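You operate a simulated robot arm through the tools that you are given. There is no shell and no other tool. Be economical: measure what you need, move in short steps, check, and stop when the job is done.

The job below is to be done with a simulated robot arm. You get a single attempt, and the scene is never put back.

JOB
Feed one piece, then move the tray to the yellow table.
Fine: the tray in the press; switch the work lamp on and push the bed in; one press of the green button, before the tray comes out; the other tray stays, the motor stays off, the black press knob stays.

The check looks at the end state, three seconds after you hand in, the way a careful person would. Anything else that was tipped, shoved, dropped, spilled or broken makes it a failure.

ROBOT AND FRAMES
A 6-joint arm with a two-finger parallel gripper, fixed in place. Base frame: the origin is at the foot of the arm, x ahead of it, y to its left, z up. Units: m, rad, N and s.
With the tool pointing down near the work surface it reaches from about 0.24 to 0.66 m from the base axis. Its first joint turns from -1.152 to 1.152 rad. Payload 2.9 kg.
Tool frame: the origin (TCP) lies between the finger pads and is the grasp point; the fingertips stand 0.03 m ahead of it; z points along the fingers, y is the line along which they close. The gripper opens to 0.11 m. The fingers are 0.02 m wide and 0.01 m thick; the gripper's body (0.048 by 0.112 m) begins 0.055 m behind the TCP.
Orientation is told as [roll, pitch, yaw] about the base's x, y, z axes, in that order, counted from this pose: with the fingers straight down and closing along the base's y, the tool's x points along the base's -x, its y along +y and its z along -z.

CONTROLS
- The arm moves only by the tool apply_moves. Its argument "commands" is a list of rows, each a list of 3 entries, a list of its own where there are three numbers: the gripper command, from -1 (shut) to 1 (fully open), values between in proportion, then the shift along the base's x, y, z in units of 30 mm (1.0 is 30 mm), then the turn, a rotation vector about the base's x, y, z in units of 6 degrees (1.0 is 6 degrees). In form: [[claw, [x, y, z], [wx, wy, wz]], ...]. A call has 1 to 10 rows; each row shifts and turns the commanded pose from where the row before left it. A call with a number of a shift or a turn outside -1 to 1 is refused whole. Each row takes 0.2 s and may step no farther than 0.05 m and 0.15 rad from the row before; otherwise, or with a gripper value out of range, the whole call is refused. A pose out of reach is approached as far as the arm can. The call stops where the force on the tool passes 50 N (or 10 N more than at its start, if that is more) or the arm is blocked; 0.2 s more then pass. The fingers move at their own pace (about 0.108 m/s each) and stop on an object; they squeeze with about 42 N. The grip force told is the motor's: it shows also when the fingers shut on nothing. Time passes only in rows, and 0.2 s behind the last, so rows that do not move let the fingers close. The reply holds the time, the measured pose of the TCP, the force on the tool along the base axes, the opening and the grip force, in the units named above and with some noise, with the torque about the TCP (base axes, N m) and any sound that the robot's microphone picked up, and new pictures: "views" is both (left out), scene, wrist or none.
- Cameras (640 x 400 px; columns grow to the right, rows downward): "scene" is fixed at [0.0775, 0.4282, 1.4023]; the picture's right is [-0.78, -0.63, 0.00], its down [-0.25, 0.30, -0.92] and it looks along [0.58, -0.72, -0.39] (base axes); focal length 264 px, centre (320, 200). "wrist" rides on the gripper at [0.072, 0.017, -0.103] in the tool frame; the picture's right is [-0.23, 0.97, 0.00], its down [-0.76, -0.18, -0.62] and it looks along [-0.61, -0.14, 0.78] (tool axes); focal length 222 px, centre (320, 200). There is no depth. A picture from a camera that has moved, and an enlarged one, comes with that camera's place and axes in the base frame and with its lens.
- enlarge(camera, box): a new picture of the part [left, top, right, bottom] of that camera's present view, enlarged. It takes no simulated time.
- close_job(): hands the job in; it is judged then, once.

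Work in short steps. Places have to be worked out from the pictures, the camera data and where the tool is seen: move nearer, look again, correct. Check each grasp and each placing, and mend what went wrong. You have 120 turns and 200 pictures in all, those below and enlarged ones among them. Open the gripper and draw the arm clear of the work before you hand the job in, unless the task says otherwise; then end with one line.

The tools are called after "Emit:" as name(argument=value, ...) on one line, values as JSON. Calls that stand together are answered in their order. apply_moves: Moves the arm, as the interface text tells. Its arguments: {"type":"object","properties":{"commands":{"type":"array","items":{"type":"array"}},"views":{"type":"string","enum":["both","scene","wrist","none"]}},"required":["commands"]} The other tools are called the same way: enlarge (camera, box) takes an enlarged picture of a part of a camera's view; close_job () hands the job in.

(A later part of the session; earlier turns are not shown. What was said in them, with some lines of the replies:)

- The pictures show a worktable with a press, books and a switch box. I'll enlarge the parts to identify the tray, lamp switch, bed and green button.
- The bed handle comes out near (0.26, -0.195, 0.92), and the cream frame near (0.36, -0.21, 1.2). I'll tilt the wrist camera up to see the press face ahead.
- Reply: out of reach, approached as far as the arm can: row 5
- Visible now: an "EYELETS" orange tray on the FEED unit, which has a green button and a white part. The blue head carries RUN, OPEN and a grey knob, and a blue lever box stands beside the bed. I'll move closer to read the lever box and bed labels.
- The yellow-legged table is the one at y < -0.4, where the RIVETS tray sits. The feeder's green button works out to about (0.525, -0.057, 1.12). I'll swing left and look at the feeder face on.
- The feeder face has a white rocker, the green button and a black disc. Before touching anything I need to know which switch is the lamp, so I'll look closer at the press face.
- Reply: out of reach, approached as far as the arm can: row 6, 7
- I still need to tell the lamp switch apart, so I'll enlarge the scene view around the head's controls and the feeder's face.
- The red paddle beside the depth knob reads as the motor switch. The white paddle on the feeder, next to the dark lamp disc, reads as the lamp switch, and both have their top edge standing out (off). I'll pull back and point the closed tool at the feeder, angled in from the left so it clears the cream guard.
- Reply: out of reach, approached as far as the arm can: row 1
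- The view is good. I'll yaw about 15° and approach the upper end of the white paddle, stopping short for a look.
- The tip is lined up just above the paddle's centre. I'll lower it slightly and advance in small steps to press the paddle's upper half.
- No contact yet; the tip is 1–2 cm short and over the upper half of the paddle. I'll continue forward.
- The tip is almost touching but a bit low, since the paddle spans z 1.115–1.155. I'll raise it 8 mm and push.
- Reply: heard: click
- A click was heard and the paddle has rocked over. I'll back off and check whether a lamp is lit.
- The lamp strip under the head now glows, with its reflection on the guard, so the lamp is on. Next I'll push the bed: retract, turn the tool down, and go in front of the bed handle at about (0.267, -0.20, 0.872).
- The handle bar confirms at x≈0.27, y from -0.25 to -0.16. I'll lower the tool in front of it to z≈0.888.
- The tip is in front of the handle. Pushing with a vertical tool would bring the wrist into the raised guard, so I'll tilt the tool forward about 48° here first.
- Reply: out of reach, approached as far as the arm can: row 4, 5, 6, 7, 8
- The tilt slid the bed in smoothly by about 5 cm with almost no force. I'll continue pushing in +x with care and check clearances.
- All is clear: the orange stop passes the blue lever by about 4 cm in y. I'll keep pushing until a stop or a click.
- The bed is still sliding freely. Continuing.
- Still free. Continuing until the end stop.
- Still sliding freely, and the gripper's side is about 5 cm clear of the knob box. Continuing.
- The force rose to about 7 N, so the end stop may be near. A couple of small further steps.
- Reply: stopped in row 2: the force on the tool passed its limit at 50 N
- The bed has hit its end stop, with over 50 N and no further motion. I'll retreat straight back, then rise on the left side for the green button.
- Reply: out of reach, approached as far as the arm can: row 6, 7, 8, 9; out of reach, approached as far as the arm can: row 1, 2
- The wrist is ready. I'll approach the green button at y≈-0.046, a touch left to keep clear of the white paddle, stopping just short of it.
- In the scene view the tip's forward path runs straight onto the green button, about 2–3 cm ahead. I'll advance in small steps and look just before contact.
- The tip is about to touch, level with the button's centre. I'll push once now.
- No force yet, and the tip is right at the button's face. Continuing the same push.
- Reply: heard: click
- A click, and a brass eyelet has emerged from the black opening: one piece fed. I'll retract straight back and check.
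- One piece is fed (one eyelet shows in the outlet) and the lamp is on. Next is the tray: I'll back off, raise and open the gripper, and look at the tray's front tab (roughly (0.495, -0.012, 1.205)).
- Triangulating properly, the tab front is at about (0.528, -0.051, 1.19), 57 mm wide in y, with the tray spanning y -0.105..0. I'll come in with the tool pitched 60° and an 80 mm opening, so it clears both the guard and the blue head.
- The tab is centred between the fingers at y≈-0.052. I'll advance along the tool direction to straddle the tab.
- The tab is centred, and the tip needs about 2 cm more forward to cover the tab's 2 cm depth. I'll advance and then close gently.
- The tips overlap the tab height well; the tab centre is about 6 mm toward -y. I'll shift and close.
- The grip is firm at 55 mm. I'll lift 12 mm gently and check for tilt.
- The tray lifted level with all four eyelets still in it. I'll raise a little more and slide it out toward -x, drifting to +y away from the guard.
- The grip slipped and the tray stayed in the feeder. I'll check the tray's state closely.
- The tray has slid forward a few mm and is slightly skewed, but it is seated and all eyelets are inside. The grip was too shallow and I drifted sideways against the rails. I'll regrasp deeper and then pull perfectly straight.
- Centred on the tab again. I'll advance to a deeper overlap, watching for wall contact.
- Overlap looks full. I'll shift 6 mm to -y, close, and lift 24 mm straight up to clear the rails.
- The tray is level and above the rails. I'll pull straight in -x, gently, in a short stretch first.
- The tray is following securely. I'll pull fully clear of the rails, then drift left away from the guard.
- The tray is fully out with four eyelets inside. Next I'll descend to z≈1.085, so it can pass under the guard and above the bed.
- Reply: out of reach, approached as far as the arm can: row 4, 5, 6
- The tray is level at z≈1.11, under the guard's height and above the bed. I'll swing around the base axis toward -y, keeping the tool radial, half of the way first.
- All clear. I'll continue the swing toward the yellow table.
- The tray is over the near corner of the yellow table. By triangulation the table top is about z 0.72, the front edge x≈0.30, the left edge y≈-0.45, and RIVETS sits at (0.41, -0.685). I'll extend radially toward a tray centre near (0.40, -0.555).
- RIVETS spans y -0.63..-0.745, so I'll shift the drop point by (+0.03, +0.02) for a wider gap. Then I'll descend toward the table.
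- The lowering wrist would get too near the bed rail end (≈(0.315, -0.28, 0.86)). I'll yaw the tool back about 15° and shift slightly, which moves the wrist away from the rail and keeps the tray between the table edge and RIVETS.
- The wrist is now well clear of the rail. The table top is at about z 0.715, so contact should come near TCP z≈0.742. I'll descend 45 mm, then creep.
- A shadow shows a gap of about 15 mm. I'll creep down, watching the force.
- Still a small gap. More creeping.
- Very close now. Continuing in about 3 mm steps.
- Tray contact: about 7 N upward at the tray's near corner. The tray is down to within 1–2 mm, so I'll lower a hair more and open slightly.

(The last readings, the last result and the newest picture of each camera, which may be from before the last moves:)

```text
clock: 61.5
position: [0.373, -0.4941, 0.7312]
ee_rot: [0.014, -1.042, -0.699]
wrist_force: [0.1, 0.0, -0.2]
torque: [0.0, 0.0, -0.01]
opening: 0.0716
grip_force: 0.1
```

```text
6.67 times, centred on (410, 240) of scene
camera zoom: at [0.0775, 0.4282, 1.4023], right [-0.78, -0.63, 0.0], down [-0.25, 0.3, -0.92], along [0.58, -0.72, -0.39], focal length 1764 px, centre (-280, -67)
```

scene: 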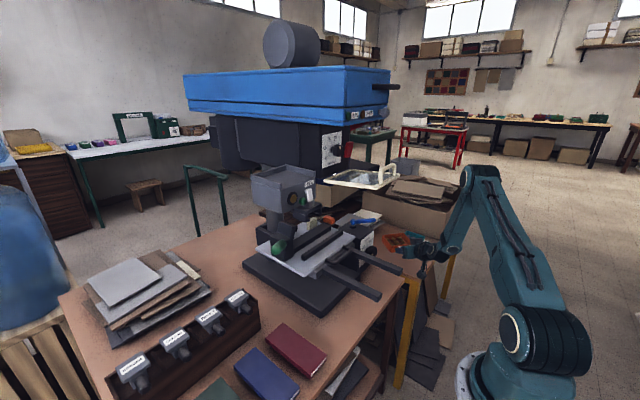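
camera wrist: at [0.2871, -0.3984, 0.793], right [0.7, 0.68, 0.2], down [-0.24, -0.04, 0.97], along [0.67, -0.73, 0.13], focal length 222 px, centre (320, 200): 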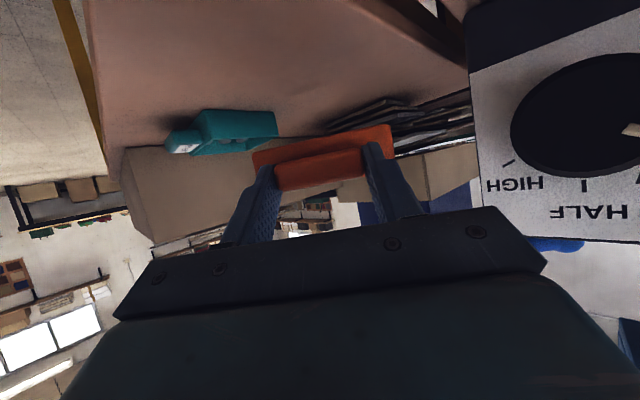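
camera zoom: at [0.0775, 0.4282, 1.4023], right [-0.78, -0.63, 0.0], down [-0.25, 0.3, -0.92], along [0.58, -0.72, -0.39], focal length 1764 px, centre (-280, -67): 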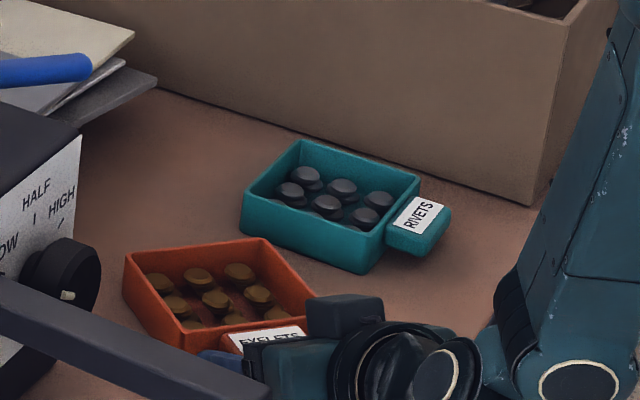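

Released, with the tray sitting flat beside RIVETS. I'll retreat along the tool axis and then up.

Emit:
apply_moves(commands=[[0.3, [-0.33, 0.28, 0.25], [0, 0, 0]], [0.3, [-0.5, 0.42, 0.4], [0, 0, 0]], [0.3, [-0.5, 0.42, 0.6], [0, 0, 0]], [0.3, [-0.3, 0.2, 1], [0, 0, 0]], [0.3, [0, 0, 1], [0, 0, 0]], [0.3, [0, 0, 1], [0, 0, 0]], [0.3, [0, 0, 1], [0, 0, 0]], [0.3, [0, 0, 1], [0, 0, 0]]])

Emit:
enlarge(camera="scene", box=[330, 190, 490, 300])

Emit:
enlarge(camera="scene", box=[230, 90, 400, 310])

```text
clock: 63.3
position: [0.3382, -0.4496, 0.9201]
ee_rot: [0.014, -1.042, -0.7]
wrist_force: [-0.4, 0.1, -0.2]
torque: [0.04, -0.01, -0.02]
opening: 0.0717
grip_force: 0.0
out of reach, approached as far as the arm can: row 3, 4
camera wrist: at [0.2532, -0.3537, 0.9104], right [0.71, 0.68, 0.2], down [-0.24, -0.05, 0.97], along [0.67, -0.73, 0.13], focal length 222 px, centre (320, 200)
```

scene: 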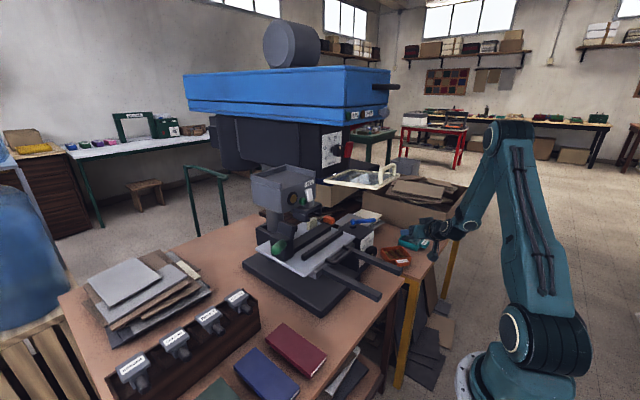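
wrist: 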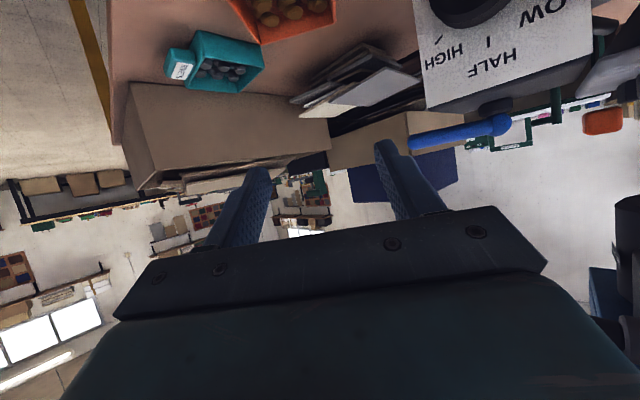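

```text
3.64 times, centred on (410, 245) of scene
camera zoom: at [0.0775, 0.4282, 1.4023], right [-0.78, -0.63, 0.0], down [-0.25, 0.3, -0.92], along [0.58, -0.72, -0.39], focal length 962 px, centre (-7, 36)
```

zoom: 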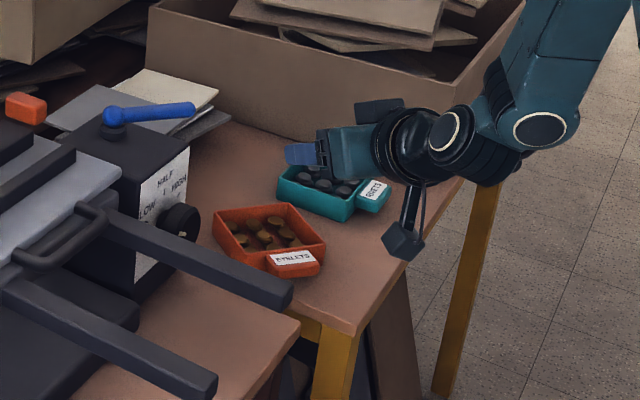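

```text
1.82 times, centred on (315, 200) of scene
camera zoom: at [0.0775, 0.4282, 1.4023], right [-0.78, -0.63, 0.0], down [-0.25, 0.3, -0.92], along [0.58, -0.72, -0.39], focal length 481 px, centre (329, 200)
```

zoom: 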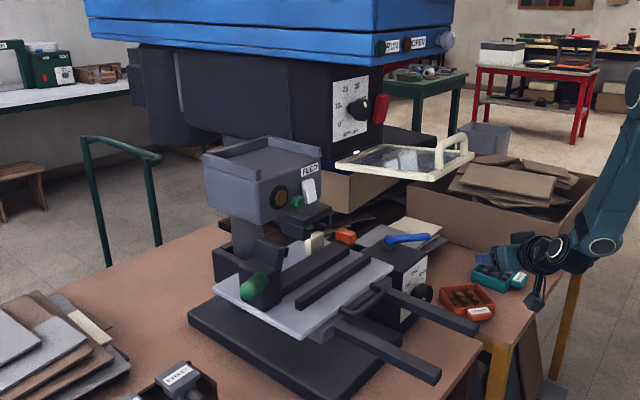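

The tray and its eyelets are fine and RIVETS is untouched. Before finishing I'll check that the bed is fully home, and the lamp and feeder state.

Emit:
enlarge(camera="scene", box=[240, 200, 380, 310])

Emit:
enlarge(camera="scene", box=[290, 90, 400, 220])

```text
3.64 times, centred on (310, 255) of scene
camera zoom: at [0.0775, 0.4282, 1.4023], right [-0.78, -0.63, 0.0], down [-0.25, 0.3, -0.92], along [0.58, -0.72, -0.39], focal length 962 px, centre (356, 0)
```

zoom: 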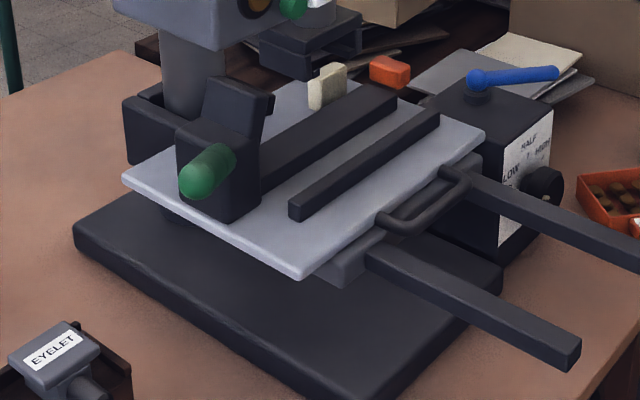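

```text
3.08 times, centred on (345, 155) of scene
camera zoom: at [0.0775, 0.4282, 1.4023], right [-0.78, -0.63, 0.0], down [-0.25, 0.3, -0.92], along [0.58, -0.72, -0.39], focal length 814 px, centre (243, 338)
```

zoom: 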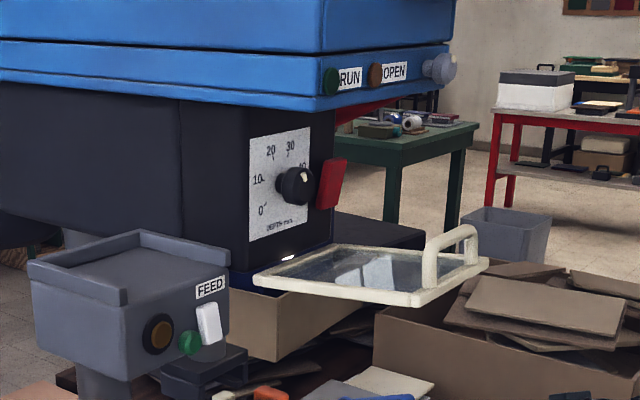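

The bed is at its stop over the platen, the lamp is glowing, the motor paddle and knobs are unchanged, and one eyelet sits in the outlet. I'll raise the arm clear and open fully.

Emit:
apply_moves(commands=[[1, [0, 0, 1], [0, 0, 0]], [1, [0, 0, 1], [0, 0, 0]], [1, [0, 0, 1], [0, 0, 0]], [1, [0, 0, 1], [0, 0, 0]], [1, [-0.5, 0, 1], [0, 0, 0]], [1, [-0.5, 0, 1], [0, 0, 0]], [1, [0, 0, 0], [0, 0, 0]]])

Emit:
enlarge(camera="scene", box=[330, 190, 490, 300])

```text
clock: 64.9
position: [0.324, -0.4429, 1.0983]
ee_rot: [0.009, -1.041, -0.701]
wrist_force: [0.5, 0.5, -0.2]
torque: [-0.04, 0.03, 0.0]
opening: 0.1098
grip_force: 0.0
out of reach, approached as far as the arm can: row 5, 6
camera wrist: at [0.2384, -0.3465, 1.0901], right [0.71, 0.68, 0.2], down [-0.23, -0.04, 0.97], along [0.67, -0.73, 0.13], focal length 222 px, centre (320, 200)
```

scene: 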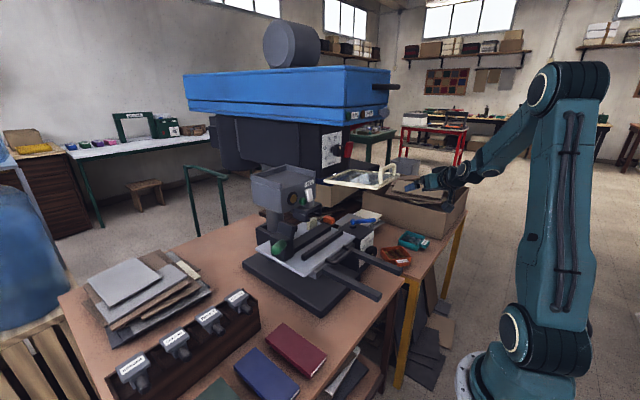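
wrist: 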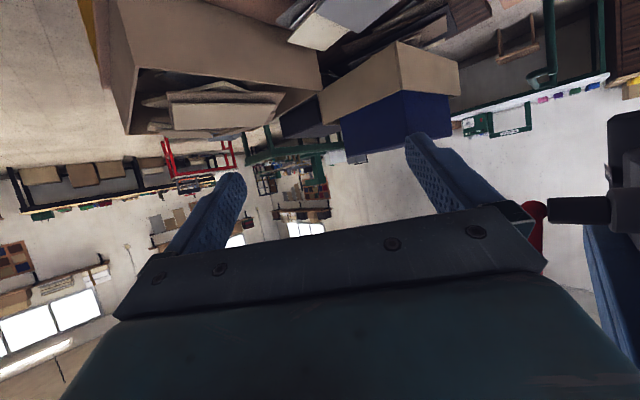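

```text
3.64 times, centred on (410, 245) of scene
camera zoom: at [0.0775, 0.4282, 1.4023], right [-0.78, -0.63, 0.0], down [-0.25, 0.3, -0.92], along [0.58, -0.72, -0.39], focal length 962 px, centre (-7, 36)
```

zoom: 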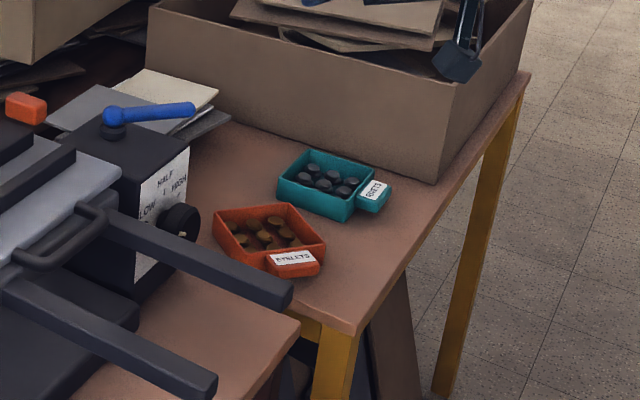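

The tray is on the yellow table, the gripper is open and the arm is clear. I'm handing in.

Emit:
close_job()

```text
The job is handed in.
```

I switched the work lamp on, pushed the bed in to its stop, fed one eyelet with a single press of the green button, then moved the EYELETS tray to the yellow table; my first pull slipped and the tray dropped back into its seat, but nothing spilled, and the RIVETS tray, motor switch and black knobs were not touched.
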